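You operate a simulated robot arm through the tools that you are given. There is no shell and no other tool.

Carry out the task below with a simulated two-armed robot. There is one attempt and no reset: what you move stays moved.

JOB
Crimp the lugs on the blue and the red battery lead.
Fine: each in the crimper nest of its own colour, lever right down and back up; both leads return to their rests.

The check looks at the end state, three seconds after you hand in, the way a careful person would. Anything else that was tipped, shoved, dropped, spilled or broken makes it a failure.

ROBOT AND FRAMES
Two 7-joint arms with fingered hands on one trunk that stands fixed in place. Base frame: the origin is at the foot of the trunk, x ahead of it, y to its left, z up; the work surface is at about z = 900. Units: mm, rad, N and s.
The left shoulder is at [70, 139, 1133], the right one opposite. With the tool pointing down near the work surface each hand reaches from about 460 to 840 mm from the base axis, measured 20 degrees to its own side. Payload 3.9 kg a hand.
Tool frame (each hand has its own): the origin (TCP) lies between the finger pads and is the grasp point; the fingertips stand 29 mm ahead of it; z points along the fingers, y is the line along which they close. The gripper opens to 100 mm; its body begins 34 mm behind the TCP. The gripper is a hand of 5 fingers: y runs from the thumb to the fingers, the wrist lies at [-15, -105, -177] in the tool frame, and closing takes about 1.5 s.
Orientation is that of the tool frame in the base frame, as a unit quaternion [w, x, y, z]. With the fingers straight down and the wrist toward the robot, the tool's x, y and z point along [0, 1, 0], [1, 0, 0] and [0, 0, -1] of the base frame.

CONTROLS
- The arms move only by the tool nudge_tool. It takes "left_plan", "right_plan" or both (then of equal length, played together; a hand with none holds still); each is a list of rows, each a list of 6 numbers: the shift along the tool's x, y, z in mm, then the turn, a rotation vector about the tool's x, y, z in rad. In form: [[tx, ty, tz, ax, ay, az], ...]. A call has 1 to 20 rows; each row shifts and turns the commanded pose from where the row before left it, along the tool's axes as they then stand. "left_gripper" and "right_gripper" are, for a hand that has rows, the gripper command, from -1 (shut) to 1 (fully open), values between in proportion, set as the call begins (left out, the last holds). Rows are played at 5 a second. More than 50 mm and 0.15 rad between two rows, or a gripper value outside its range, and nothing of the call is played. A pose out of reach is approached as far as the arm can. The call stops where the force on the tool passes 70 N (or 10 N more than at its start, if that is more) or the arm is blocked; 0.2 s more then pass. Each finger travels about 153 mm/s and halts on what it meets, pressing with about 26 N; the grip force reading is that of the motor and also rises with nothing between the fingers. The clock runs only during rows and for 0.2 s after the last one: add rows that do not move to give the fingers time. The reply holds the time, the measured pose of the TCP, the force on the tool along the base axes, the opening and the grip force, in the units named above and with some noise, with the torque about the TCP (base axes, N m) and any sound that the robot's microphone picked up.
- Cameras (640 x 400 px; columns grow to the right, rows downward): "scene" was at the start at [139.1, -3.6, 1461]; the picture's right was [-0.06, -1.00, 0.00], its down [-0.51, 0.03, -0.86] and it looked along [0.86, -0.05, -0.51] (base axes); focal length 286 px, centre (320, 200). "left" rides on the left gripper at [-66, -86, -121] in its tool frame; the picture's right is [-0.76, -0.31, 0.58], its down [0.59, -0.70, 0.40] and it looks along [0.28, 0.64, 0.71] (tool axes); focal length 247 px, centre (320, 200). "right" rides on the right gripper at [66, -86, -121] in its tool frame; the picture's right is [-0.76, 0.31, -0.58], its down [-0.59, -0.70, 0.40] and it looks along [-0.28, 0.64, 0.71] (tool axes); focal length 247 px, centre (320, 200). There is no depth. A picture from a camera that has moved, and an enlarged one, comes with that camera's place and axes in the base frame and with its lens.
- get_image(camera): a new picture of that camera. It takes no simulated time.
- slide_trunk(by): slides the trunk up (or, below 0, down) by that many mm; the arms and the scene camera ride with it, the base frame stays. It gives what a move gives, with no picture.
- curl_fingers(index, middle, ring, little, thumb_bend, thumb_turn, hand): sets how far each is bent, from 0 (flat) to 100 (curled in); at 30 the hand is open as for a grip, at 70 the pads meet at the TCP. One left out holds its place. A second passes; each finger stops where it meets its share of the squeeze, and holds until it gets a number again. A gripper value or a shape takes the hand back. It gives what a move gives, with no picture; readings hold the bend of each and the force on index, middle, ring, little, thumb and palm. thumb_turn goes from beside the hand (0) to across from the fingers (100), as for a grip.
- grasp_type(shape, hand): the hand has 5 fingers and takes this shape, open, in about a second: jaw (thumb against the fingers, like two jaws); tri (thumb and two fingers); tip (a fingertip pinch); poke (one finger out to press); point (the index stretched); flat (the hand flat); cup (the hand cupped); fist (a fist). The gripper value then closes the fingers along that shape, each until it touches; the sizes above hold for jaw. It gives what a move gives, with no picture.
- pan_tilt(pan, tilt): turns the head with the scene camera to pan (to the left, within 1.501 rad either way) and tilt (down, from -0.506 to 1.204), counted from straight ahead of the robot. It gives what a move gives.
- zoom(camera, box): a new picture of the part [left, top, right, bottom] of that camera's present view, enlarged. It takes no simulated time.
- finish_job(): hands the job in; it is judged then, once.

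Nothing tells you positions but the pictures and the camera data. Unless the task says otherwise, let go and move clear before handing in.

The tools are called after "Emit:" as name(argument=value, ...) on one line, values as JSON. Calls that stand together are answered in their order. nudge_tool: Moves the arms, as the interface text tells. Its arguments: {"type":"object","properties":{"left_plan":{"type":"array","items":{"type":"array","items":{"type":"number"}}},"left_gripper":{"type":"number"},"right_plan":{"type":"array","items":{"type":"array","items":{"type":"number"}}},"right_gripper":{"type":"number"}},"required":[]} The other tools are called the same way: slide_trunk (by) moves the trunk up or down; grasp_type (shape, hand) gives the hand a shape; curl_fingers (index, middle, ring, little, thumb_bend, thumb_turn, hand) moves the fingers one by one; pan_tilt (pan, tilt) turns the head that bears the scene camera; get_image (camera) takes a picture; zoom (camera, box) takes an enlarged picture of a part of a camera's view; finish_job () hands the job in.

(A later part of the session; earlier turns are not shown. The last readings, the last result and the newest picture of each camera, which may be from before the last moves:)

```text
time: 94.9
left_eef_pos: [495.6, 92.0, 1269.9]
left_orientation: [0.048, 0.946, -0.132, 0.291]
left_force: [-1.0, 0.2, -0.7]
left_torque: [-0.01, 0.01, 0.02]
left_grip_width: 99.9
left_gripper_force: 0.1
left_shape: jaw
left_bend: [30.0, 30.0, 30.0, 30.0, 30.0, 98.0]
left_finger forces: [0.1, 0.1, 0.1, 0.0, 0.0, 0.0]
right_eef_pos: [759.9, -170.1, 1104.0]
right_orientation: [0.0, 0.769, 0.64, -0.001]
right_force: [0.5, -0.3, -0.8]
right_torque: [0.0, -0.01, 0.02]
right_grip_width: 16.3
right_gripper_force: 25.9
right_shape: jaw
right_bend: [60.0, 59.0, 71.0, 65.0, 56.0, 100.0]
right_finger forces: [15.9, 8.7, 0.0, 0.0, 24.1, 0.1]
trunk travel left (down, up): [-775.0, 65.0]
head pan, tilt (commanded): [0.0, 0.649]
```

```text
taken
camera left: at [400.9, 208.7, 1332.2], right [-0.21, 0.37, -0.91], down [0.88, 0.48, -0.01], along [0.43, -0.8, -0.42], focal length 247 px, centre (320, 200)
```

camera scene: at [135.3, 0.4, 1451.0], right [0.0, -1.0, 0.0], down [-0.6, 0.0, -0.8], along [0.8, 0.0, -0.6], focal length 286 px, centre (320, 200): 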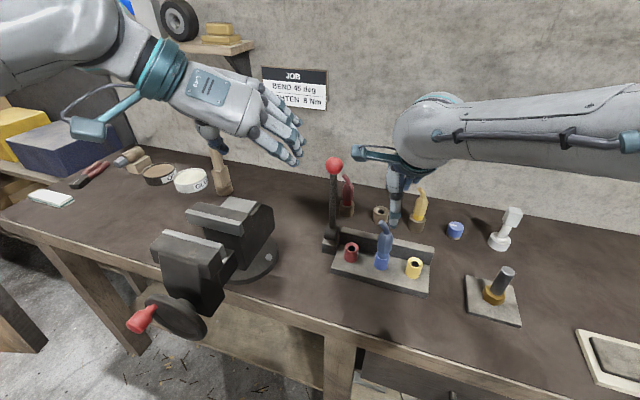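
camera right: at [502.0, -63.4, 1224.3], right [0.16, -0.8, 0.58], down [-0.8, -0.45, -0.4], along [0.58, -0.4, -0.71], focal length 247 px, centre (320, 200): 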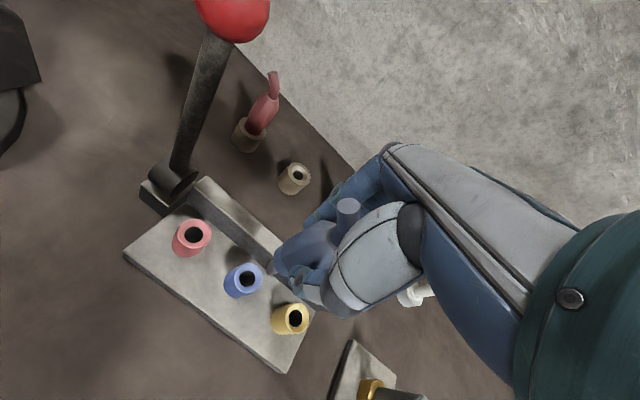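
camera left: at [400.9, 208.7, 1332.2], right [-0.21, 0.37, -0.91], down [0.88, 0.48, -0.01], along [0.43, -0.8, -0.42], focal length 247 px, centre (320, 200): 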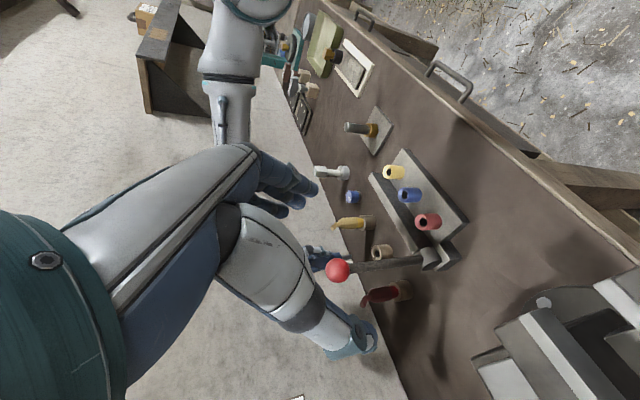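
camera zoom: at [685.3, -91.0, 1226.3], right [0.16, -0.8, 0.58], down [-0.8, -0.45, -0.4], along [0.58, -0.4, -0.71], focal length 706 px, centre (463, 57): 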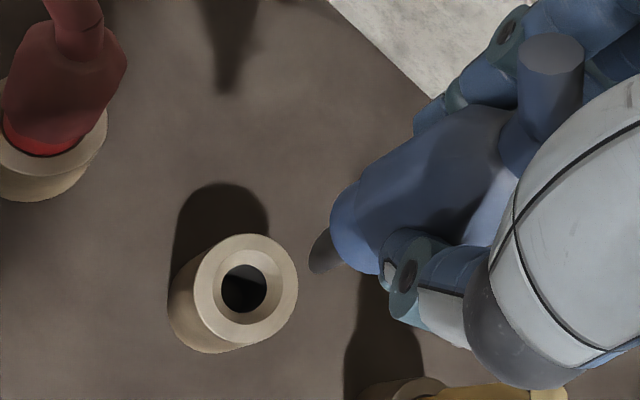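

Emit:
zoom(camera="right", box=[255, 215, 305, 265])

Emit:
zoom(camera="left", box=[290, 220, 400, 300])

```text
8.00 times, centred on (280, 240) of right
camera zoom: at [685.3, -91.0, 1226.3], right [0.16, -0.8, 0.58], down [-0.8, -0.45, -0.4], along [0.58, -0.4, -0.71], focal length 1976 px, centre (640, -120)
```

zoom: 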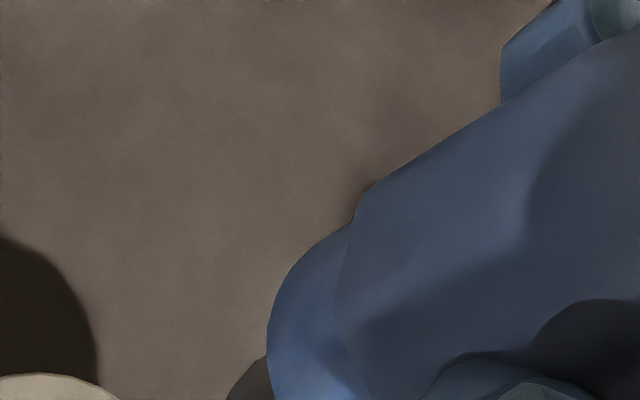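

```text
5.00 times, centred on (345, 260) of left
camera zoom: at [400.9, 208.7, 1332.2], right [-0.21, 0.37, -0.91], down [0.88, 0.48, -0.01], along [0.43, -0.8, -0.42], focal length 1235 px, centre (195, -100)
```

zoom: 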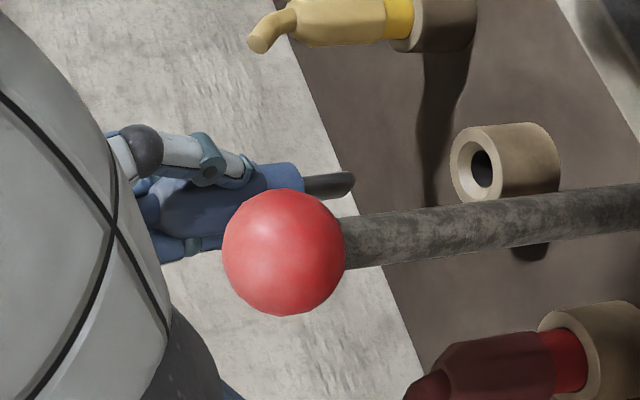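

The pin needs about 2 mm toward -y to centre over the cup. I'll correct that and lower to just inside the funnel.

Emit:
nudge_tool(right_plan=[[-2, 0.4, 10, 0, 0, 0], [0, 0, 20, 0, 0, 0], [0, 0, 20, 0, 0, 0], [0, 0, 15, 0, 0, 0], [0, 0, 8, 0, 0, 0], [0, 0, 5, 0, 0, 0], [0, 0, 0, 0, 0, 0]])

Emit:
zoom(camera="scene", box=[340, 170, 420, 250])

Emit:
zoom(camera="right", box=[200, 180, 340, 320])

Emit:
zoom(camera="left", box=[290, 210, 420, 300])

```text
time: 96.5
left_eef_pos: [495.6, 92.8, 1269.3]
left_orientation: [0.047, 0.947, -0.132, 0.29]
left_force: [-0.1, 0.9, 0.2]
left_torque: [0.01, -0.01, 0.01]
left_grip_width: 99.8
left_gripper_force: 0.0
left_shape: jaw
left_bend: [30.0, 30.0, 30.0, 30.0, 30.0, 98.0]
left_finger forces: [0.0, 0.1, 0.0, 0.1, 0.1, 0.0]
right_eef_pos: [760.4, -172.8, 1026.8]
right_orientation: [0.0, 0.768, 0.64, 0.0]
right_force: [0.2, -0.4, -0.9]
right_torque: [-0.01, -0.01, 0.0]
right_grip_width: 16.2
right_gripper_force: 26.3
right_shape: jaw
right_bend: [60.0, 59.0, 71.0, 65.0, 56.0, 100.0]
right_finger forces: [16.1, 8.7, 0.0, 0.1, 24.0, 0.0]
trunk travel left (down, up): [-775.0, 65.0]
head pan, tilt (commanded): [0.0, 0.649]
```

```text
5.00 times, centred on (380, 210) of scene
camera zoom: at [136.0, 1.5, 1450.9], right [0.0, -1.0, 0.0], down [-0.6, 0.0, -0.8], along [0.8, 0.0, -0.6], focal length 1428 px, centre (20, 150)
```

zoom: 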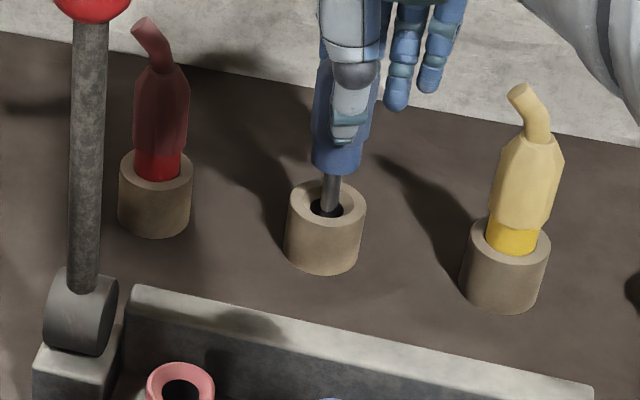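

```text
2.86 times, centred on (270, 250) of right
camera zoom: at [685.2, -93.9, 1148.0], right [0.16, -0.8, 0.58], down [-0.8, -0.45, -0.4], along [0.58, -0.4, -0.71], focal length 706 px, centre (463, 57)
```

zoom: 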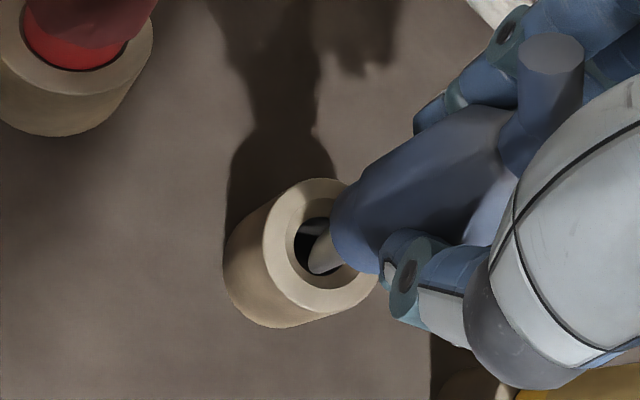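

```text
4.44 times, centred on (355, 255) of left
camera zoom: at [400.8, 208.7, 1332.3], right [-0.21, 0.37, -0.91], down [0.88, 0.48, -0.01], along [0.43, -0.8, -0.42], focal length 1098 px, centre (164, -44)
```

zoom: 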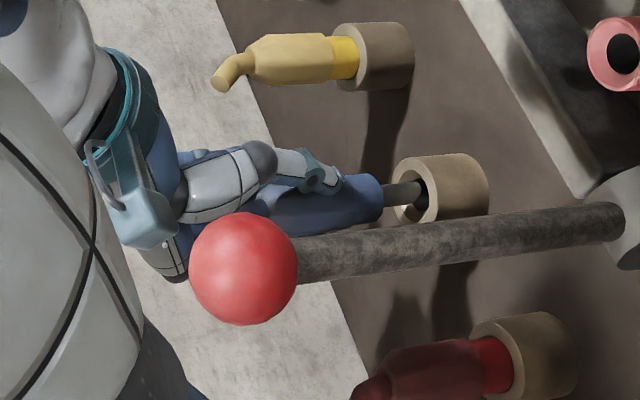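

The pin is inside the cup's mouth with no contact force. I'll continue down gently until it seats.

Emit:
nudge_tool(right_plan=[[0, 0, 6, 0, 0, 0], [0, 0, 6, 0, 0, 0], [0, 0, 5, 0, 0, 0], [0, 0, 4, 0, 0, 0], [0, 0, 3, 0, 0, 0], [0, 0, 0, 0, 0, 0]])

Emit:
zoom(camera="scene", box=[340, 170, 420, 250])

Emit:
zoom(camera="right", box=[200, 180, 340, 320])

```text
time: 97.9
left_eef_pos: [495.9, 92.7, 1270.0]
left_orientation: [0.048, 0.946, -0.132, 0.291]
left_force: [0.6, 0.3, 0.0]
left_torque: [0.01, -0.01, 0.02]
left_grip_width: 99.9
left_gripper_force: 0.1
left_shape: jaw
left_bend: [30.0, 30.0, 30.0, 30.0, 30.0, 98.0]
left_finger forces: [0.0, 0.1, 0.0, 0.1, 0.0, 0.0]
right_eef_pos: [759.6, -173.8, 1003.3]
right_orientation: [0.0, 0.768, 0.64, 0.0]
right_force: [0.7, -0.1, -1.3]
right_torque: [-0.04, -0.04, -0.02]
right_grip_width: 16.3
right_gripper_force: 25.6
right_shape: jaw
right_bend: [60.0, 59.0, 71.0, 65.0, 56.0, 100.0]
right_finger forces: [16.5, 9.2, 0.0, 0.0, 23.7, 0.0]
trunk travel left (down, up): [-775.0, 65.0]
head pan, tilt (commanded): [0.0, 0.649]
```

```text
5.00 times, centred on (380, 210) of scene
camera zoom: at [136.1, 1.4, 1450.9], right [0.0, -1.0, 0.0], down [-0.6, 0.0, -0.8], along [0.8, 0.0, -0.6], focal length 1428 px, centre (20, 150)
```

zoom: 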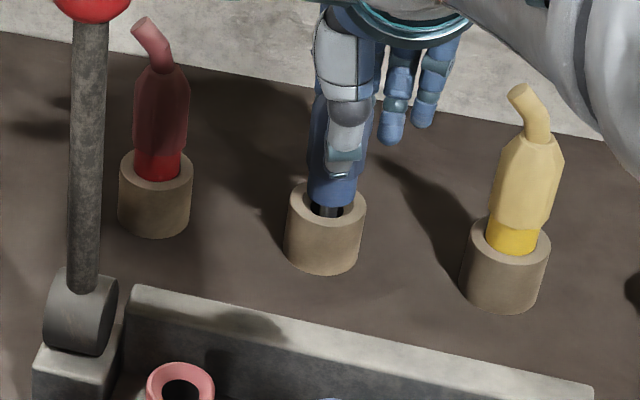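

```text
2.86 times, centred on (270, 250) of right
camera zoom: at [685.1, -94.4, 1125.2], right [0.16, -0.8, 0.58], down [-0.8, -0.45, -0.4], along [0.58, -0.4, -0.71], focal length 706 px, centre (463, 57)
```

zoom: 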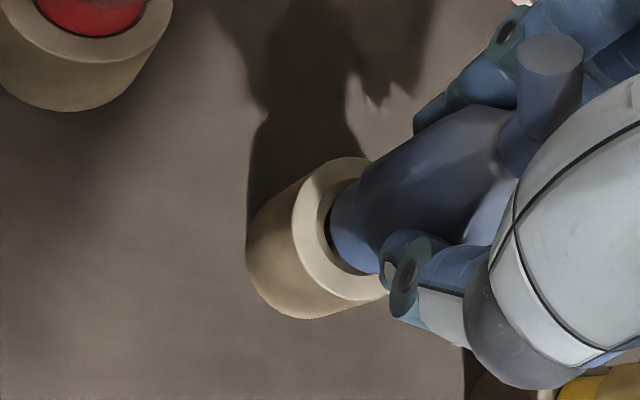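

Emit:
nudge_tool(right_plan=[[0, 0, 3, 0, 0, 0], [0, 0, 3, 0, 0, 0], [0, 0, 2, 0, 0, 0], [0, 0, 0, 0, 0, 0]])

Emit:
zoom(camera="scene", box=[340, 170, 420, 250])

```text
time: 98.9
left_eef_pos: [494.7, 92.7, 1269.1]
left_orientation: [0.048, 0.946, -0.132, 0.291]
left_force: [0.5, 0.3, -0.6]
left_torque: [-0.01, 0.03, 0.0]
left_grip_width: 100.1
left_gripper_force: 0.0
left_shape: jaw
left_bend: [30.0, 30.0, 30.0, 30.0, 30.0, 98.0]
left_finger forces: [0.0, 0.0, 0.0, 0.0, 0.0, 0.0]
right_eef_pos: [759.9, -173.1, 994.6]
right_orientation: [0.0, 0.768, 0.64, 0.001]
right_force: [0.9, 0.1, 0.2]
right_torque: [0.02, -0.06, 0.02]
right_grip_width: 16.1
right_gripper_force: 26.4
right_shape: jaw
right_bend: [60.0, 59.0, 71.0, 65.0, 56.0, 100.0]
right_finger forces: [16.5, 9.4, 0.0, 0.0, 24.0, 0.0]
trunk travel left (down, up): [-775.0, 65.0]
head pan, tilt (commanded): [0.0, 0.649]
```

```text
5.00 times, centred on (380, 210) of scene
camera zoom: at [136.1, 1.5, 1450.9], right [0.0, -1.0, 0.0], down [-0.6, 0.0, -0.8], along [0.8, 0.0, -0.6], focal length 1428 px, centre (20, 150)
```

zoom: 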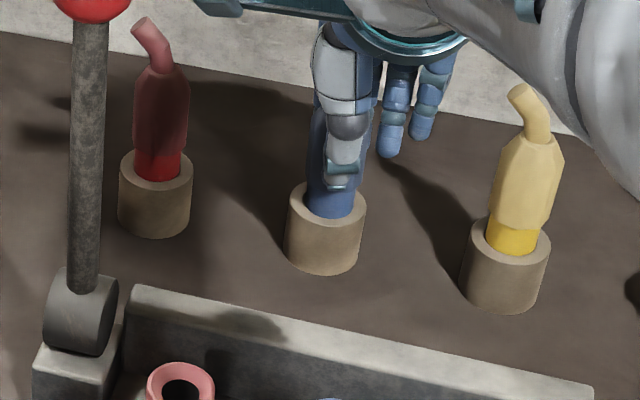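

Emit:
nudge_tool(right_plan=[[0, 0, 1.5, 0, 0, 0], [0, 0, 1.5, 0, 0, 0], [0, 0, 0, 0, 0, 0]])

```text
time: 99.7
left_eef_pos: [494.0, 92.2, 1271.2]
left_orientation: [0.048, 0.946, -0.132, 0.291]
left_force: [-0.7, -0.8, 0.2]
left_torque: [-0.01, 0.04, 0.01]
left_grip_width: 99.8
left_gripper_force: 0.0
left_shape: jaw
left_bend: [30.0, 30.0, 30.0, 30.0, 30.0, 98.0]
left_finger forces: [0.1, 0.0, 0.0, 0.0, 0.0, 0.0]
right_eef_pos: [759.6, -174.4, 994.0]
right_orientation: [0.003, 0.769, 0.64, 0.002]
right_force: [3.5, -0.6, 9.1]
right_torque: [-0.05, -0.15, 0.02]
right_grip_width: 16.7
right_gripper_force: 26.1
right_shape: jaw
right_bend: [60.0, 58.0, 71.0, 65.0, 54.0, 100.0]
right_finger forces: [18.3, 10.2, 0.1, 0.1, 24.4, 0.0]
trunk travel left (down, up): [-775.0, 65.0]
head pan, tilt (commanded): [0.0, 0.649]
```

The blue lead is seated in its rest, with the force rising to 9 N at z≈994. I'll relax slightly, release, and lift straight away.

Emit:
nudge_tool(right_plan=[[0, 0, -1.5, 0, 0, 0], [0, 0, 0, 0, 0, 0]])

Emit:
nudge_tool(right_plan=[[0, 0, 0, 0, 0, 0], [0, 0, 0, 0, 0, 0], [0, 0, 0, 0, 0, 0], [0, 0, 0, 0, 0, 0], [0, 0, 0, 0, 0, 0], [0, 0, 0, 0, 0, 0], [0, 0, -10, 0, 0, 0], [0, 0, -20, 0, 0, 0], [0, 0, -25, 0, 0, 0], [0, 0, -25, 0, 0, 0], [0, 0, -30, 0, 0, 0], [0, 0, -30, 0, 0, 0], [0, 0, 0, 0, 0, 0]], right_gripper=0.8)

Emit:
zoom(camera="scene", box=[320, 160, 440, 280])

Emit:
get_image(camera="right")

```text
time: 100.3
left_eef_pos: [494.0, 92.2, 1269.2]
left_orientation: [0.048, 0.947, -0.131, 0.291]
left_force: [0.8, 0.1, -0.4]
left_torque: [0.0, -0.01, -0.03]
left_grip_width: 99.9
left_gripper_force: 0.0
left_shape: jaw
left_bend: [30.0, 30.0, 30.0, 30.0, 30.0, 98.0]
left_finger forces: [0.0, 0.0, 0.0, 0.0, 0.1, 0.1]
right_eef_pos: [760.0, -173.8, 993.8]
right_orientation: [0.001, 0.769, 0.639, 0.001]
right_force: [4.1, -1.2, 6.7]
right_torque: [0.0, -0.14, -0.02]
right_grip_width: 16.7
right_gripper_force: 26.2
right_shape: jaw
right_bend: [60.0, 58.0, 71.0, 65.0, 54.0, 100.0]
right_finger forces: [18.3, 10.2, 0.0, 0.1, 23.9, 0.1]
trunk travel left (down, up): [-775.0, 65.0]
head pan, tilt (commanded): [0.0, 0.649]
```

```text
time: 103.1
left_eef_pos: [495.5, 91.1, 1269.3]
left_orientation: [0.048, 0.946, -0.131, 0.291]
left_force: [-0.3, 0.1, 0.2]
left_torque: [0.02, 0.01, -0.03]
left_grip_width: 99.9
left_gripper_force: 0.0
left_shape: jaw
left_bend: [30.0, 30.0, 30.0, 30.0, 30.0, 98.0]
left_finger forces: [0.0, 0.0, 0.0, 0.1, 0.1, 0.0]
right_eef_pos: [759.9, -173.2, 1133.8]
right_orientation: [0.001, 0.768, 0.64, -0.001]
right_force: [0.5, 0.6, -0.3]
right_torque: [-0.02, -0.01, 0.02]
right_grip_width: 90.1
right_gripper_force: 0.1
right_shape: jaw
right_bend: [34.0, 31.0, 26.0, 33.0, 30.0, 98.0]
right_finger forces: [0.1, 0.1, 0.0, 0.0, 0.1, 0.0]
trunk travel left (down, up): [-775.0, 65.0]
head pan, tilt (commanded): [0.0, 0.649]
```

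```text
3.33 times, centred on (380, 220) of scene
camera zoom: at [136.3, 1.4, 1450.9], right [0.0, -1.0, 0.0], down [-0.6, 0.0, -0.8], along [0.8, 0.0, -0.6], focal length 952 px, centre (120, 133)
```

zoom: 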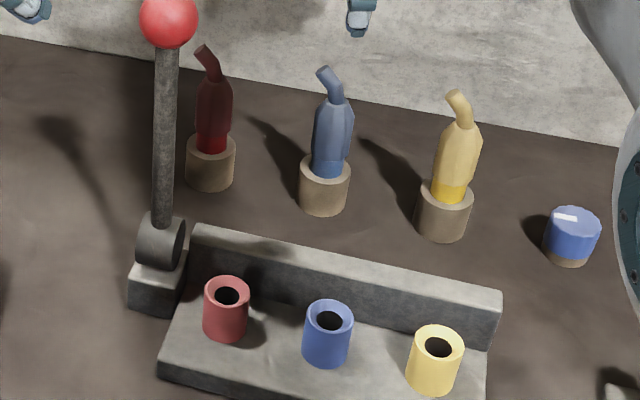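

```text
taken
camera right: at [685.1, -94.5, 1255.2], right [0.16, -0.8, 0.58], down [-0.8, -0.45, -0.4], along [0.58, -0.4, -0.71], focal length 247 px, centre (320, 200)
```

right: 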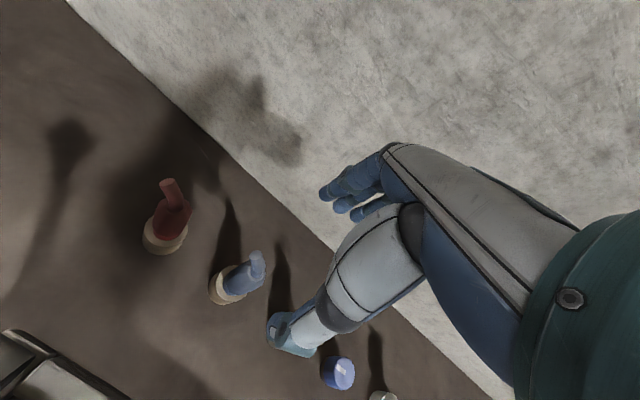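

Blue is back in its rest, upright and crimped. Now for red: I'll refine its position, and raise the trunk 60 mm for reach, since I must come in yawed and tilted to keep the camera pod clear of the lever ball.

Emit:
zoom(camera="right", box=[120, 160, 220, 270])

Emit:
zoom(camera="scene", box=[325, 165, 385, 225])

Emit:
slide_trunk(by=60)

```text
3.64 times, centred on (170, 215) of right
camera zoom: at [685.1, -94.5, 1255.2], right [0.16, -0.8, 0.58], down [-0.8, -0.45, -0.4], along [0.58, -0.4, -0.71], focal length 898 px, centre (866, 146)
```

zoom: 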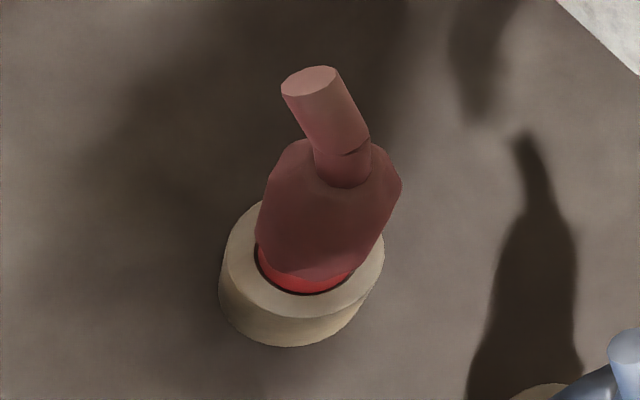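

```text
6.67 times, centred on (355, 195) of scene
camera zoom: at [136.3, 1.4, 1450.9], right [0.0, -1.0, 0.0], down [-0.6, 0.0, -0.8], along [0.8, 0.0, -0.6], focal length 1904 px, centre (87, 233)
```

zoom: 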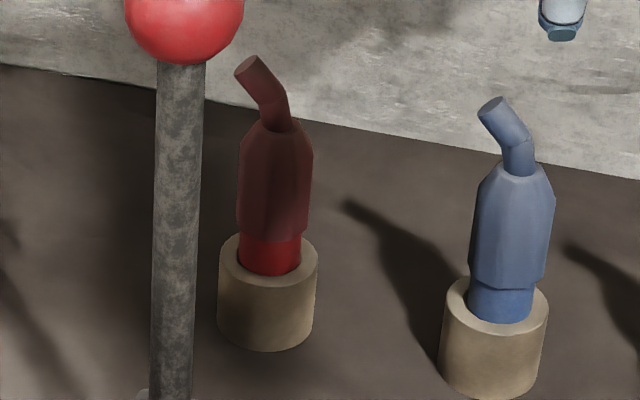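

```text
time: 104.1
left_eef_pos: [495.1, 92.5, 1330.5]
left_orientation: [0.047, 0.946, -0.132, 0.291]
left_force: [-0.3, -0.9, 0.3]
left_torque: [-0.02, -0.01, 0.01]
left_grip_width: 99.8
left_gripper_force: 0.0
left_shape: jaw
left_bend: [30.0, 30.0, 30.0, 30.0, 30.0, 98.0]
left_finger forces: [0.0, 0.0, 0.1, 0.0, 0.0, 0.1]
right_eef_pos: [759.5, -173.0, 1193.1]
right_orientation: [-0.001, 0.768, 0.64, 0.0]
right_force: [-0.4, 0.9, -0.1]
right_torque: [-0.04, 0.01, -0.01]
right_grip_width: 90.1
right_gripper_force: 0.2
right_shape: jaw
right_bend: [34.0, 31.0, 26.0, 33.0, 30.0, 98.0]
right_finger forces: [0.1, 0.0, 0.1, 0.0, 0.0, 0.1]
trunk travel left (down, up): [-835.0, 5.0]
head pan, tilt (commanded): [0.0, 0.649]
```

Red's rest is at about (790,-78). I'll rotate the right hand to yaw +8° and tilt it 20°, with the wrist leaning right, while still high above the blue lead.

Emit:
nudge_tool(right_plan=[[0, 0, 0, 0, 0, -0.1077], [0, 0, 0, 0, 0, -0.1077], [0, 0, 0, 0, 0, -0.1077], [0, 0, 0, 0, 0.1163, 0], [0, 0, 0, 0, 0.1163, 0], [0, 0, 0, 0, 0.1163, 0], [0, 0, 0, 0, 0, 0]], right_gripper=1.0)

Emit:
get_image(camera="scene")

Emit:
get_image(camera="right")

```text
time: 105.7
left_eef_pos: [495.3, 92.2, 1330.4]
left_orientation: [0.048, 0.946, -0.131, 0.291]
left_force: [-0.6, -0.1, -0.2]
left_torque: [0.01, 0.0, -0.03]
left_grip_width: 99.8
left_gripper_force: 0.0
left_shape: jaw
left_bend: [30.0, 30.0, 30.0, 30.0, 30.0, 98.0]
left_finger forces: [0.1, 0.0, 0.0, 0.0, 0.0, 0.0]
right_eef_pos: [759.2, -172.3, 1194.7]
right_orientation: [-0.13, 0.646, 0.744, 0.115]
right_force: [-0.3, -0.1, 0.5]
right_torque: [0.03, 0.02, -0.02]
right_grip_width: 99.9
right_gripper_force: 0.1
right_shape: jaw
right_bend: [30.0, 30.0, 30.0, 30.0, 30.0, 98.0]
right_finger forces: [0.0, 0.0, 0.0, 0.1, 0.0, 0.0]
trunk travel left (down, up): [-835.0, 5.0]
head pan, tilt (commanded): [0.0, 0.649]
```

```text
taken
camera scene: at [135.6, 1.8, 1510.9], right [0.0, -1.0, 0.0], down [-0.6, 0.0, -0.8], along [0.8, 0.0, -0.6], focal length 286 px, centre (320, 200)
```

scene: 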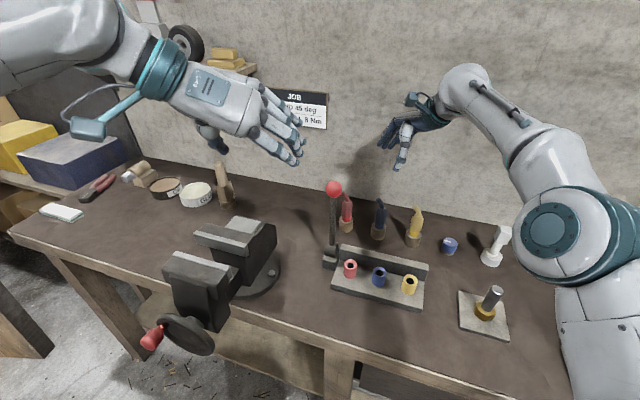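

```text
taken
camera right: at [669.0, -166.3, 1330.5], right [0.43, -0.86, 0.28], down [-0.64, -0.51, -0.58], along [0.64, 0.07, -0.77], focal length 247 px, centre (320, 200)
```

right: 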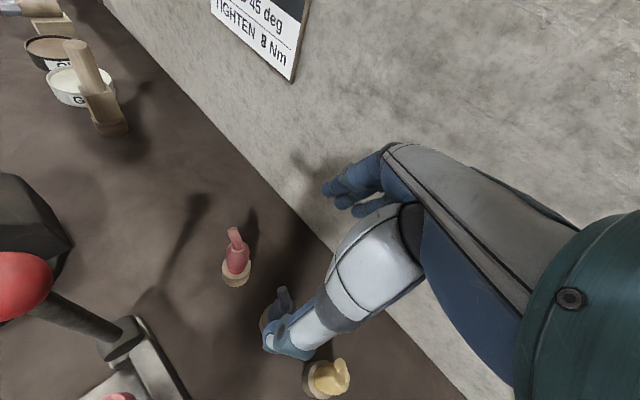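

Emit:
nudge_tool(right_plan=[[27.9, 14.5, 10.2, 0, 0, 0], [27.9, 14.5, 10.2, 0, 0, 0], [27.9, 14.6, 10.2, 0, 0, 0], [-9.7, 0, 26.7, 0, 0, 0], [-9.7, 0, 26.7, 0, 0, 0], [0, 0, 0, 0, 0, 0]])

Emit:
get_image(camera="right")

Emit:
zoom(camera="scene", box=[300, 110, 420, 260])

Emit:
get_image(camera="left")

```text
time: 107.1
left_eef_pos: [494.1, 91.9, 1330.2]
left_orientation: [0.048, 0.946, -0.132, 0.291]
left_force: [0.1, 1.0, 0.3]
left_torque: [0.02, 0.01, 0.0]
left_grip_width: 99.8
left_gripper_force: 0.1
left_shape: jaw
left_bend: [30.0, 30.0, 30.0, 30.0, 30.0, 98.0]
left_finger forces: [0.1, 0.0, 0.1, 0.1, 0.0, 0.1]
right_eef_pos: [764.4, -80.0, 1129.6]
right_orientation: [-0.131, 0.645, 0.744, 0.115]
right_force: [1.0, 0.5, 0.2]
right_torque: [-0.02, -0.05, 0.02]
right_grip_width: 99.6
right_gripper_force: 0.1
right_shape: jaw
right_bend: [30.0, 30.0, 30.0, 30.0, 30.0, 98.0]
right_finger forces: [0.0, 0.1, 0.1, 0.1, 0.0, 0.0]
right hand out of reach, approached as far as the arm can: row 2, 3
trunk travel left (down, up): [-835.0, 5.0]
head pan, tilt (commanded): [0.0, 0.649]
```

```text
taken
camera right: at [675.4, -73.7, 1266.8], right [0.43, -0.86, 0.28], down [-0.64, -0.51, -0.58], along [0.64, 0.07, -0.77], focal length 247 px, centre (320, 200)
```

right: 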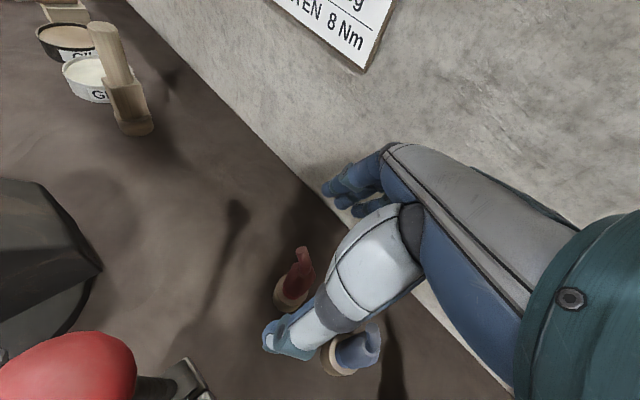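

```text
2.67 times, centred on (360, 185) of scene
camera zoom: at [135.0, 2.0, 1511.0], right [0.0, -1.0, 0.0], down [-0.6, 0.0, -0.8], along [0.8, 0.0, -0.6], focal length 762 px, centre (213, 240)
```

zoom: 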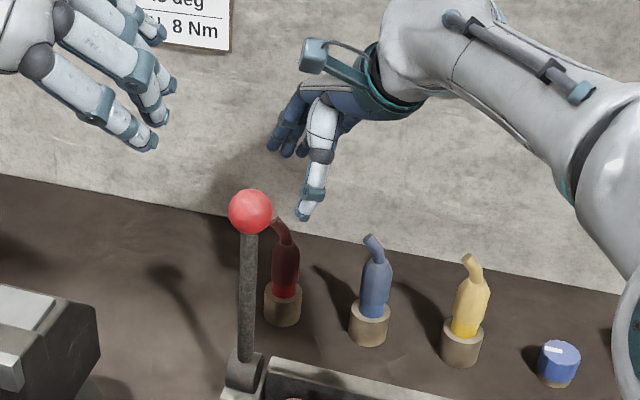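

```text
taken
camera left: at [399.9, 209.2, 1392.5], right [-0.21, 0.37, -0.91], down [0.88, 0.48, -0.01], along [0.43, -0.8, -0.42], focal length 247 px, centre (320, 200)
```

left: 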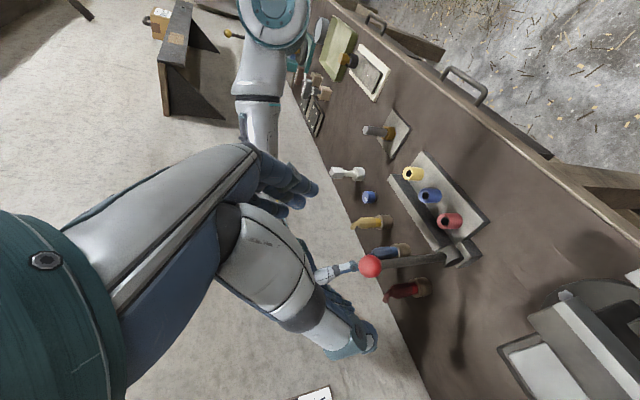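

Yaw +8° is slightly out of reach; I estimate yaw -4° with the same tilt reaches fine and still clears the ball. I'll swivel about the vertical and move over the red lead.

Emit:
nudge_tool(right_plan=[[0, 0, 0, -0.0358, 0, 0.0986], [0, 0, 0, -0.0358, 0, 0.0986], [-3.2, 12.7, 14.5, 0, 0, 0], [-3.2, 12.7, 14.5, 0, 0, 0], [0, 0, 0, 0, 0, 0]])

Emit:
get_image(camera="right")

Emit:
zoom(camera="scene", box=[300, 110, 420, 260])

Emit:
zoom(camera="left", box=[310, 200, 450, 320])

```text
time: 108.3
left_eef_pos: [493.3, 92.5, 1330.4]
left_orientation: [0.048, 0.946, -0.132, 0.292]
left_force: [-0.7, 1.2, -0.4]
left_torque: [0.0, 0.0, 0.0]
left_grip_width: 99.9
left_gripper_force: 0.1
left_shape: jaw
left_bend: [30.0, 30.0, 30.0, 30.0, 30.0, 98.0]
left_finger forces: [0.0, 0.0, 0.0, 0.0, 0.0, 0.1]
right_eef_pos: [791.6, -78.4, 1100.2]
right_orientation: [-0.117, 0.72, 0.672, 0.127]
right_force: [0.1, 0.1, -0.4]
right_torque: [-0.02, 0.02, -0.01]
right_grip_width: 99.4
right_gripper_force: 0.0
right_shape: jaw
right_bend: [30.0, 30.0, 30.0, 30.0, 30.0, 98.0]
right_finger forces: [0.0, 0.0, 0.0, 0.1, 0.1, 0.1]
trunk travel left (down, up): [-835.0, 5.0]
head pan, tilt (commanded): [0.0, 0.649]
```

```text
taken
camera right: at [704.9, -52.6, 1236.7], right [0.24, -0.93, 0.28], down [-0.73, -0.37, -0.58], along [0.64, -0.07, -0.77], focal length 247 px, centre (320, 200)
```

right: 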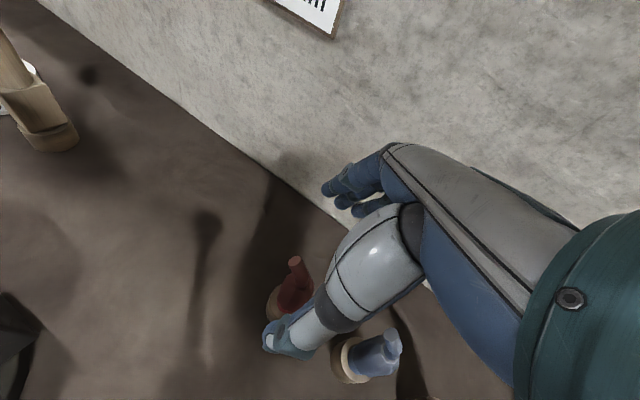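

```text
2.67 times, centred on (360, 185) of scene
camera zoom: at [134.5, 1.8, 1511.1], right [0.0, -1.0, 0.0], down [-0.6, 0.0, -0.8], along [0.8, 0.0, -0.6], focal length 762 px, centre (213, 240)
```

zoom: 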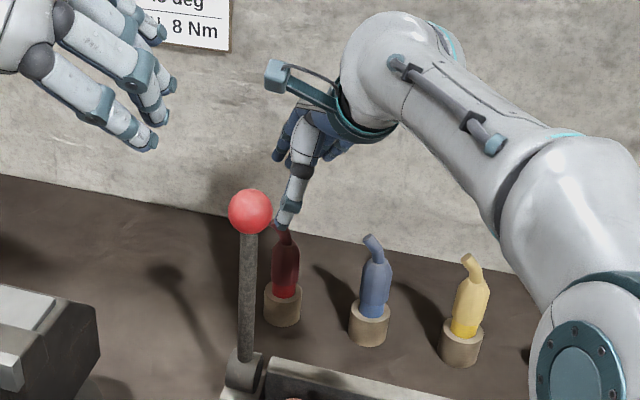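

```text
3.33 times, centred on (380, 260) of left
camera zoom: at [399.4, 209.0, 1392.7], right [-0.21, 0.37, -0.91], down [0.88, 0.48, -0.01], along [0.43, -0.8, -0.42], focal length 823 px, centre (120, 0)
```

zoom: 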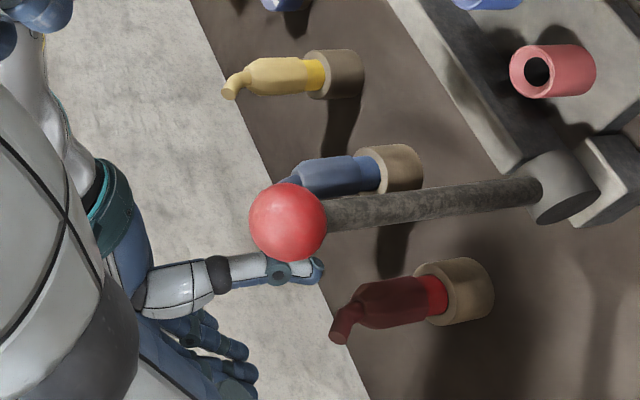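

The hand camera confirms the red lead is exactly where expected. I'll descend vertically partway and check clearances to the ball and the blue lead.

Emit:
nudge_tool(right_plan=[[-6.8, -0.8, 18.8, 0, 0, 0], [-6.8, -0.8, 18.8, 0, 0, 0], [-6.8, 0, 18.8, 0, 0, 0], [0, 0, 0, 0, 0, 0]])

Emit:
get_image(camera="right")

Emit:
zoom(camera="scene", box=[300, 130, 420, 280])

Emit:
zoom(camera="left", box=[310, 200, 450, 320])

```text
time: 109.3
left_eef_pos: [494.8, 92.4, 1331.1]
left_orientation: [0.048, 0.946, -0.133, 0.291]
left_force: [-0.4, -0.9, -0.7]
left_torque: [-0.02, 0.02, 0.03]
left_grip_width: 100.2
left_gripper_force: 0.0
left_shape: jaw
left_bend: [30.0, 30.0, 30.0, 30.0, 30.0, 98.0]
left_finger forces: [0.0, 0.0, 0.0, 0.0, 0.0, 0.0]
right_eef_pos: [790.8, -79.2, 1038.1]
right_orientation: [-0.118, 0.72, 0.672, 0.127]
right_force: [-0.1, -0.3, 0.1]
right_torque: [0.01, 0.01, 0.01]
right_grip_width: 99.9
right_gripper_force: 0.0
right_shape: jaw
right_bend: [30.0, 30.0, 30.0, 30.0, 30.0, 98.0]
right_finger forces: [0.0, 0.1, 0.0, 0.2, 0.0, 0.0]
trunk travel left (down, up): [-835.0, 5.0]
head pan, tilt (commanded): [0.0, 0.649]
```

```text
taken
camera right: at [704.0, -54.1, 1174.9], right [0.24, -0.93, 0.28], down [-0.73, -0.37, -0.58], along [0.64, -0.07, -0.77], focal length 247 px, centre (320, 200)
```

right: 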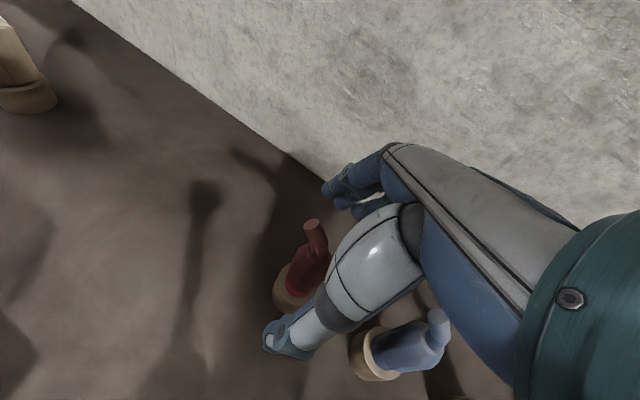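

```text
2.67 times, centred on (360, 205) of scene
camera zoom: at [135.7, 1.6, 1510.9], right [0.0, -1.0, 0.0], down [-0.6, 0.0, -0.8], along [0.8, 0.0, -0.6], focal length 762 px, centre (213, 187)
```

zoom: 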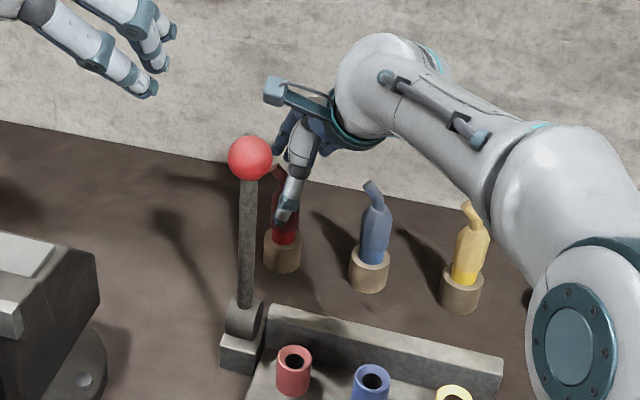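

```text
3.33 times, centred on (380, 260) of left
camera zoom: at [400.5, 208.8, 1392.3], right [-0.21, 0.37, -0.91], down [0.88, 0.48, -0.01], along [0.43, -0.8, -0.42], focal length 823 px, centre (120, 0)
```

zoom: 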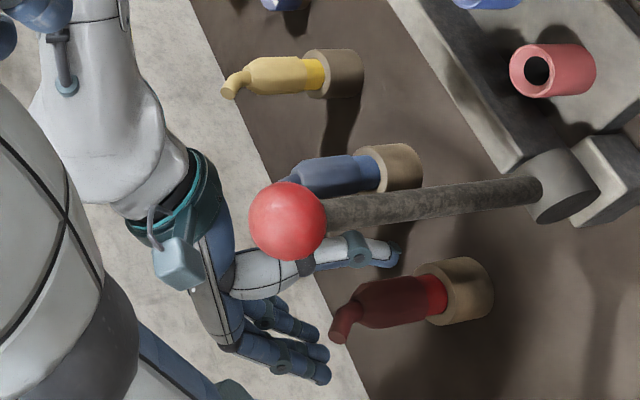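

Emit:
nudge_tool(right_plan=[[-5.8, 0, 14.1, 0, 0, 0], [-4.6, 0, 14.1, 0, 0, 0], [-3.4, 0, 9.4, 0, 0, 0], [0, 0, 0, 0, 0, 0]])

Emit:
get_image(camera="right")

Emit:
zoom(camera="scene", box=[300, 130, 420, 280])

Emit:
zoom(camera="left", box=[310, 200, 450, 320])

```text
time: 110.3
left_eef_pos: [495.4, 91.0, 1330.0]
left_orientation: [0.048, 0.946, -0.132, 0.291]
left_force: [0.2, 1.2, 0.3]
left_torque: [0.02, 0.03, -0.03]
left_grip_width: 99.7
left_gripper_force: 0.2
left_shape: jaw
left_bend: [30.0, 30.0, 30.0, 30.0, 30.0, 98.0]
left_finger forces: [0.0, 0.1, 0.0, 0.0, 0.0, 0.0]
right_eef_pos: [789.9, -78.8, 998.1]
right_orientation: [-0.119, 0.721, 0.671, 0.127]
right_force: [0.0, 0.6, 0.2]
right_torque: [0.01, 0.01, 0.02]
right_grip_width: 100.0
right_gripper_force: 0.0
right_shape: jaw
right_bend: [30.0, 30.0, 30.0, 30.0, 30.0, 98.0]
right_finger forces: [0.0, 0.1, 0.1, 0.1, 0.1, 0.0]
trunk travel left (down, up): [-835.0, 5.0]
head pan, tilt (commanded): [0.0, 0.649]
```

```text
taken
camera right: at [703.7, -53.5, 1135.6], right [0.24, -0.93, 0.28], down [-0.73, -0.37, -0.58], along [0.64, -0.07, -0.77], focal length 247 px, centre (320, 200)
```

right: 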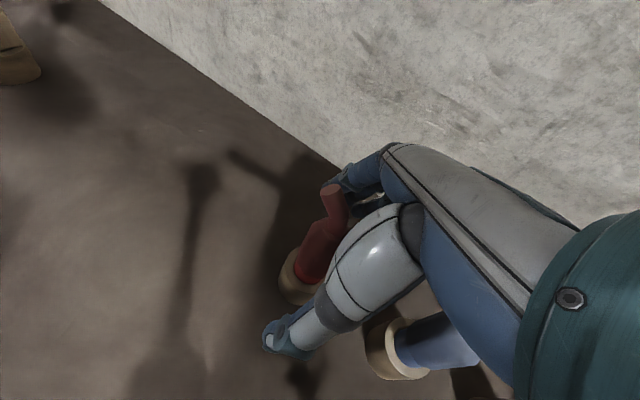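

```text
2.67 times, centred on (360, 205) of scene
camera zoom: at [135.9, 1.5, 1510.9], right [0.0, -1.0, 0.0], down [-0.6, 0.0, -0.8], along [0.8, 0.0, -0.6], focal length 762 px, centre (213, 187)
```

zoom: 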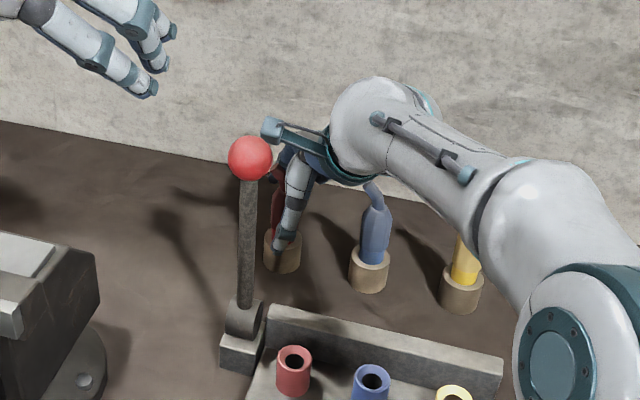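

```text
3.33 times, centred on (380, 260) of left
camera zoom: at [400.7, 208.7, 1392.3], right [-0.21, 0.37, -0.91], down [0.88, 0.48, -0.01], along [0.43, -0.8, -0.42], focal length 823 px, centre (120, 0)
```

zoom: 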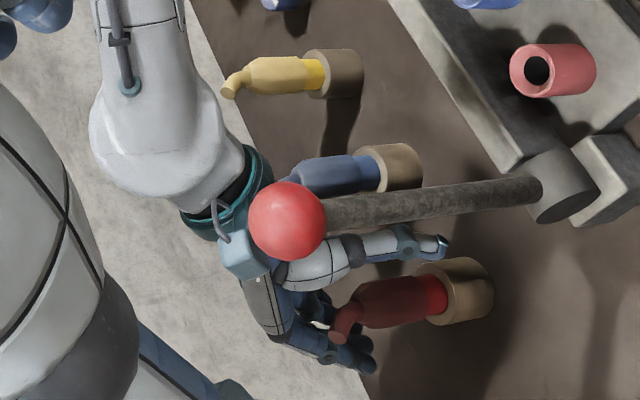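

All clear with zero force. I'll close on the red lead.

Emit:
nudge_tool(right_plan=[[0, 0, 0, 0, 0, 0], [0, 0, 0, 0, 0, 0], [0, 0, 0, 0, 0, 0], [0, 0, 0, 0, 0, 0], [0, 0, 0, 0, 0, 0], [0, 0, 0, 0, 0, 0], [0, 0, 0, 0, 0, 0], [0, 0, 0, 0, 0, 0], [0, 0, 0, 0, 0, 0]], right_gripper=-0.9)

Emit:
get_image(camera="right")

Emit:
zoom(camera="left", box=[310, 200, 450, 320])

Emit:
zoom(camera="scene", box=[320, 160, 400, 260])

```text
time: 112.3
left_eef_pos: [494.6, 90.3, 1330.2]
left_orientation: [0.047, 0.946, -0.132, 0.292]
left_force: [1.5, 0.5, -0.1]
left_torque: [-0.01, -0.03, 0.0]
left_grip_width: 100.0
left_gripper_force: 0.1
left_shape: jaw
left_bend: [30.0, 30.0, 30.0, 30.0, 30.0, 98.0]
left_finger forces: [0.1, 0.0, 0.0, 0.1, 0.1, 0.0]
right_eef_pos: [790.1, -79.6, 999.4]
right_orientation: [-0.118, 0.72, 0.672, 0.128]
right_force: [5.6, -3.7, 7.5]
right_torque: [-0.14, -0.23, 0.0]
right_grip_width: 13.2
right_gripper_force: 26.5
right_shape: jaw
right_bend: [65.0, 57.0, 71.0, 67.0, 60.0, 100.0]
right_finger forces: [11.2, 13.8, 4.5, 0.1, 21.3, 0.0]
trunk travel left (down, up): [-835.0, 5.0]
head pan, tilt (commanded): [0.0, 0.649]
```

```text
taken
camera right: at [703.7, -54.2, 1136.4], right [0.24, -0.93, 0.28], down [-0.73, -0.37, -0.58], along [0.64, -0.07, -0.77], focal length 247 px, centre (320, 200)
```

right: 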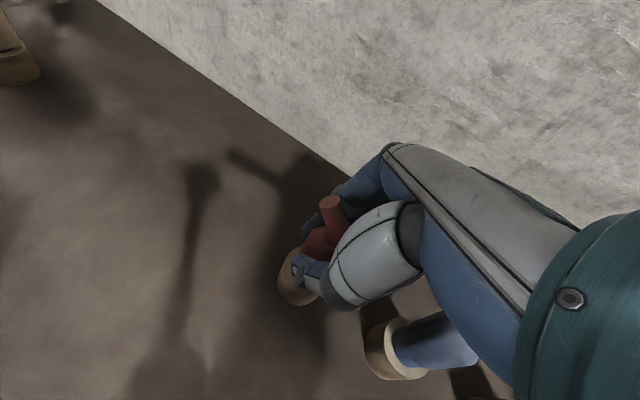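

```text
3.33 times, centred on (380, 260) of left
camera zoom: at [400.5, 208.0, 1392.5], right [-0.21, 0.37, -0.91], down [0.88, 0.48, -0.01], along [0.43, -0.8, -0.42], focal length 823 px, centre (120, 0)
```

zoom: 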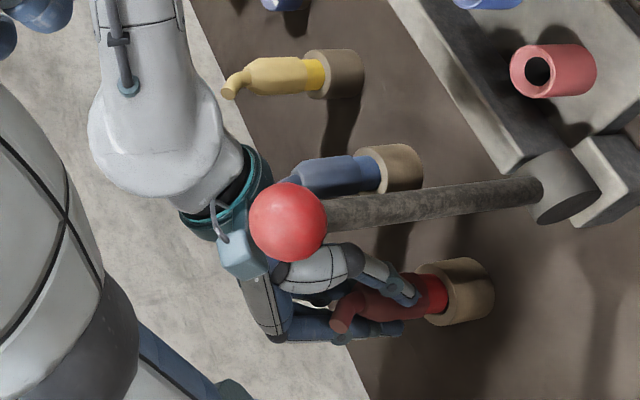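

```text
4.00 times, centred on (360, 210) of scene
camera zoom: at [135.7, 0.8, 1511.0], right [0.0, -1.0, 0.0], down [-0.6, 0.0, -0.8], along [0.8, 0.0, -0.6], focal length 1143 px, centre (160, 160)
```

zoom: 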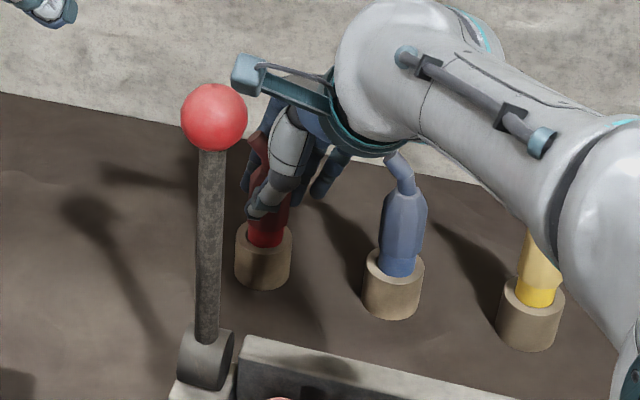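

Good grip on the red lead. I'll lift it straight up.

Emit:
nudge_tool(right_plan=[[3.4, 0, -9.4, 0, 0, 0], [5.1, 0, -14.1, 0, 0, 0], [6.8, 0, -18.8, 0, 0, 0], [6.8, 0, -18.8, 0, 0, 0], [6.8, 0, -18.8, 0, 0, 0], [5.1, 0, -14.1, 0, 0, 0], [0, 0, 0, 0, 0, 0]])

Emit:
get_image(camera="right")

Emit:
zoom(camera="scene", box=[310, 120, 400, 240])

Emit:
zoom(camera="left", box=[310, 200, 450, 320])

```text
time: 113.9
left_eef_pos: [494.4, 92.0, 1330.7]
left_orientation: [0.047, 0.946, -0.133, 0.291]
left_force: [-0.2, -0.5, 0.0]
left_torque: [0.02, -0.01, 0.0]
left_grip_width: 100.0
left_gripper_force: 0.1
left_shape: jaw
left_bend: [30.0, 30.0, 30.0, 30.0, 30.0, 98.0]
left_finger forces: [0.1, 0.0, 0.1, 0.0, 0.1, 0.1]
right_eef_pos: [791.0, -79.5, 1099.4]
right_orientation: [-0.119, 0.72, 0.672, 0.127]
right_force: [0.1, 0.2, -1.4]
right_torque: [0.02, 0.0, 0.01]
right_grip_width: 12.1
right_gripper_force: 26.1
right_shape: jaw
right_bend: [71.0, 57.0, 71.0, 67.0, 72.0, 100.0]
right_finger forces: [10.5, 12.3, 1.7, 0.0, 20.1, 0.0]
trunk travel left (down, up): [-835.0, 5.0]
head pan, tilt (commanded): [0.0, 0.649]
```

```text
taken
camera right: at [704.1, -54.7, 1237.0], right [0.24, -0.93, 0.28], down [-0.73, -0.37, -0.58], along [0.64, -0.07, -0.77], focal length 247 px, centre (320, 200)
```

right: 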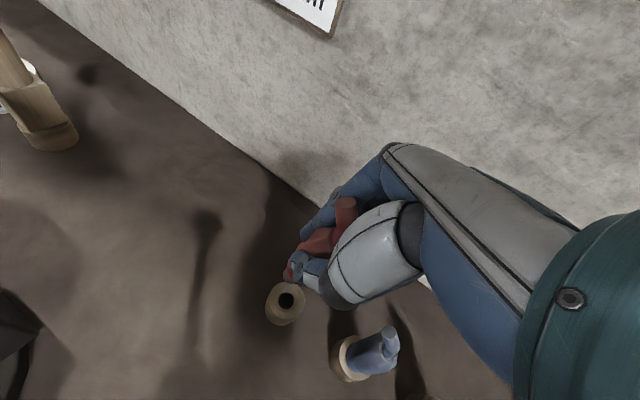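

```text
3.33 times, centred on (355, 180) of scene
camera zoom: at [136.3, 1.4, 1510.9], right [0.0, -1.0, 0.0], down [-0.6, 0.0, -0.8], along [0.8, 0.0, -0.6], focal length 952 px, centre (203, 267)
```

zoom: 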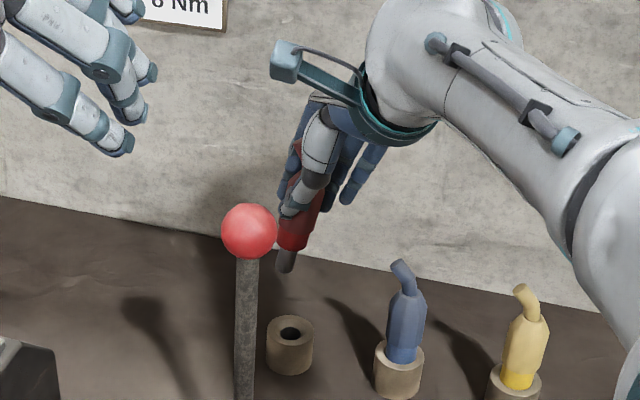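

```text
3.33 times, centred on (380, 260) of left
camera zoom: at [401.1, 208.6, 1392.2], right [-0.21, 0.37, -0.91], down [0.88, 0.48, -0.01], along [0.43, -0.8, -0.42], focal length 823 px, centre (120, 0)
```

zoom: 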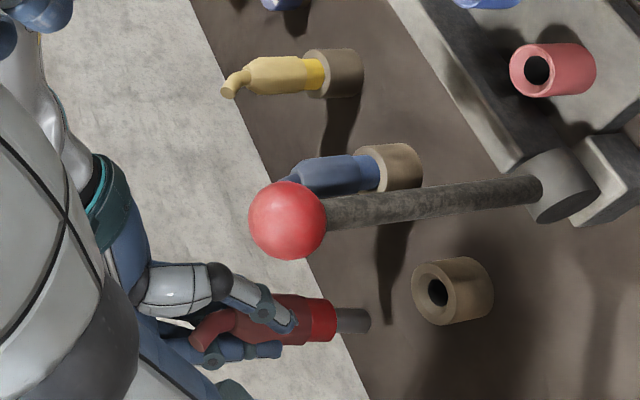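

The lead is out but leaning slightly in the grip. I'll measure the tilt more closely.

Emit:
zoom(camera="scene", box=[325, 145, 375, 205])

Emit:
zoom(camera="left", box=[330, 240, 430, 310])

Emit:
zoom(camera="right", box=[250, 180, 390, 320])

```text
6.67 times, centred on (350, 175) of scene
camera zoom: at [136.3, 1.4, 1510.9], right [0.0, -1.0, 0.0], down [-0.6, 0.0, -0.8], along [0.8, 0.0, -0.6], focal length 1904 px, centre (120, 367)
```

zoom: 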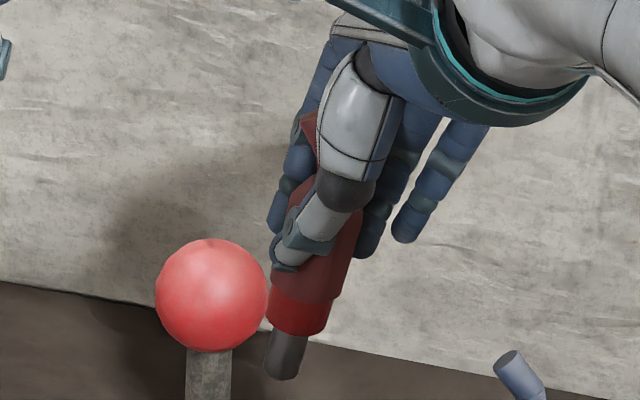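

```text
5.71 times, centred on (380, 275) of left
camera zoom: at [401.1, 208.6, 1392.2], right [-0.21, 0.37, -0.91], down [0.88, 0.48, -0.01], along [0.43, -0.8, -0.42], focal length 1411 px, centre (-23, -229)
```

zoom: 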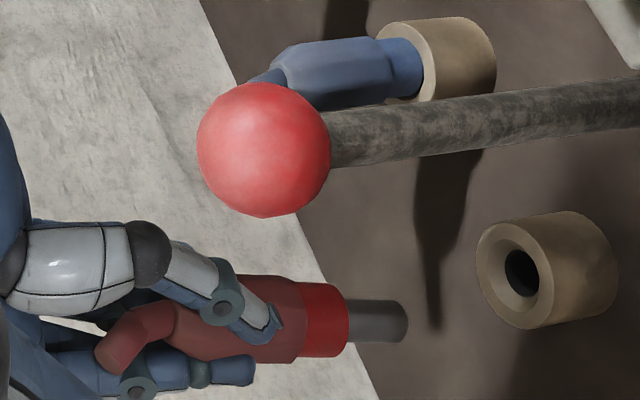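

```text
2.86 times, centred on (320, 250) of right
camera zoom: at [704.1, -54.7, 1237.0], right [0.24, -0.93, 0.28], down [-0.73, -0.37, -0.58], along [0.64, -0.07, -0.77], focal length 706 px, centre (320, 57)
```

zoom: 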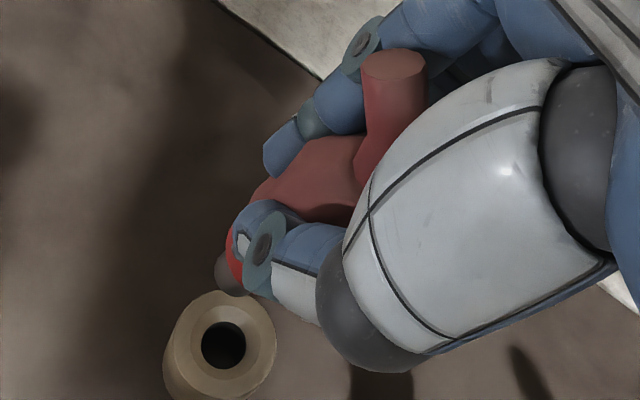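

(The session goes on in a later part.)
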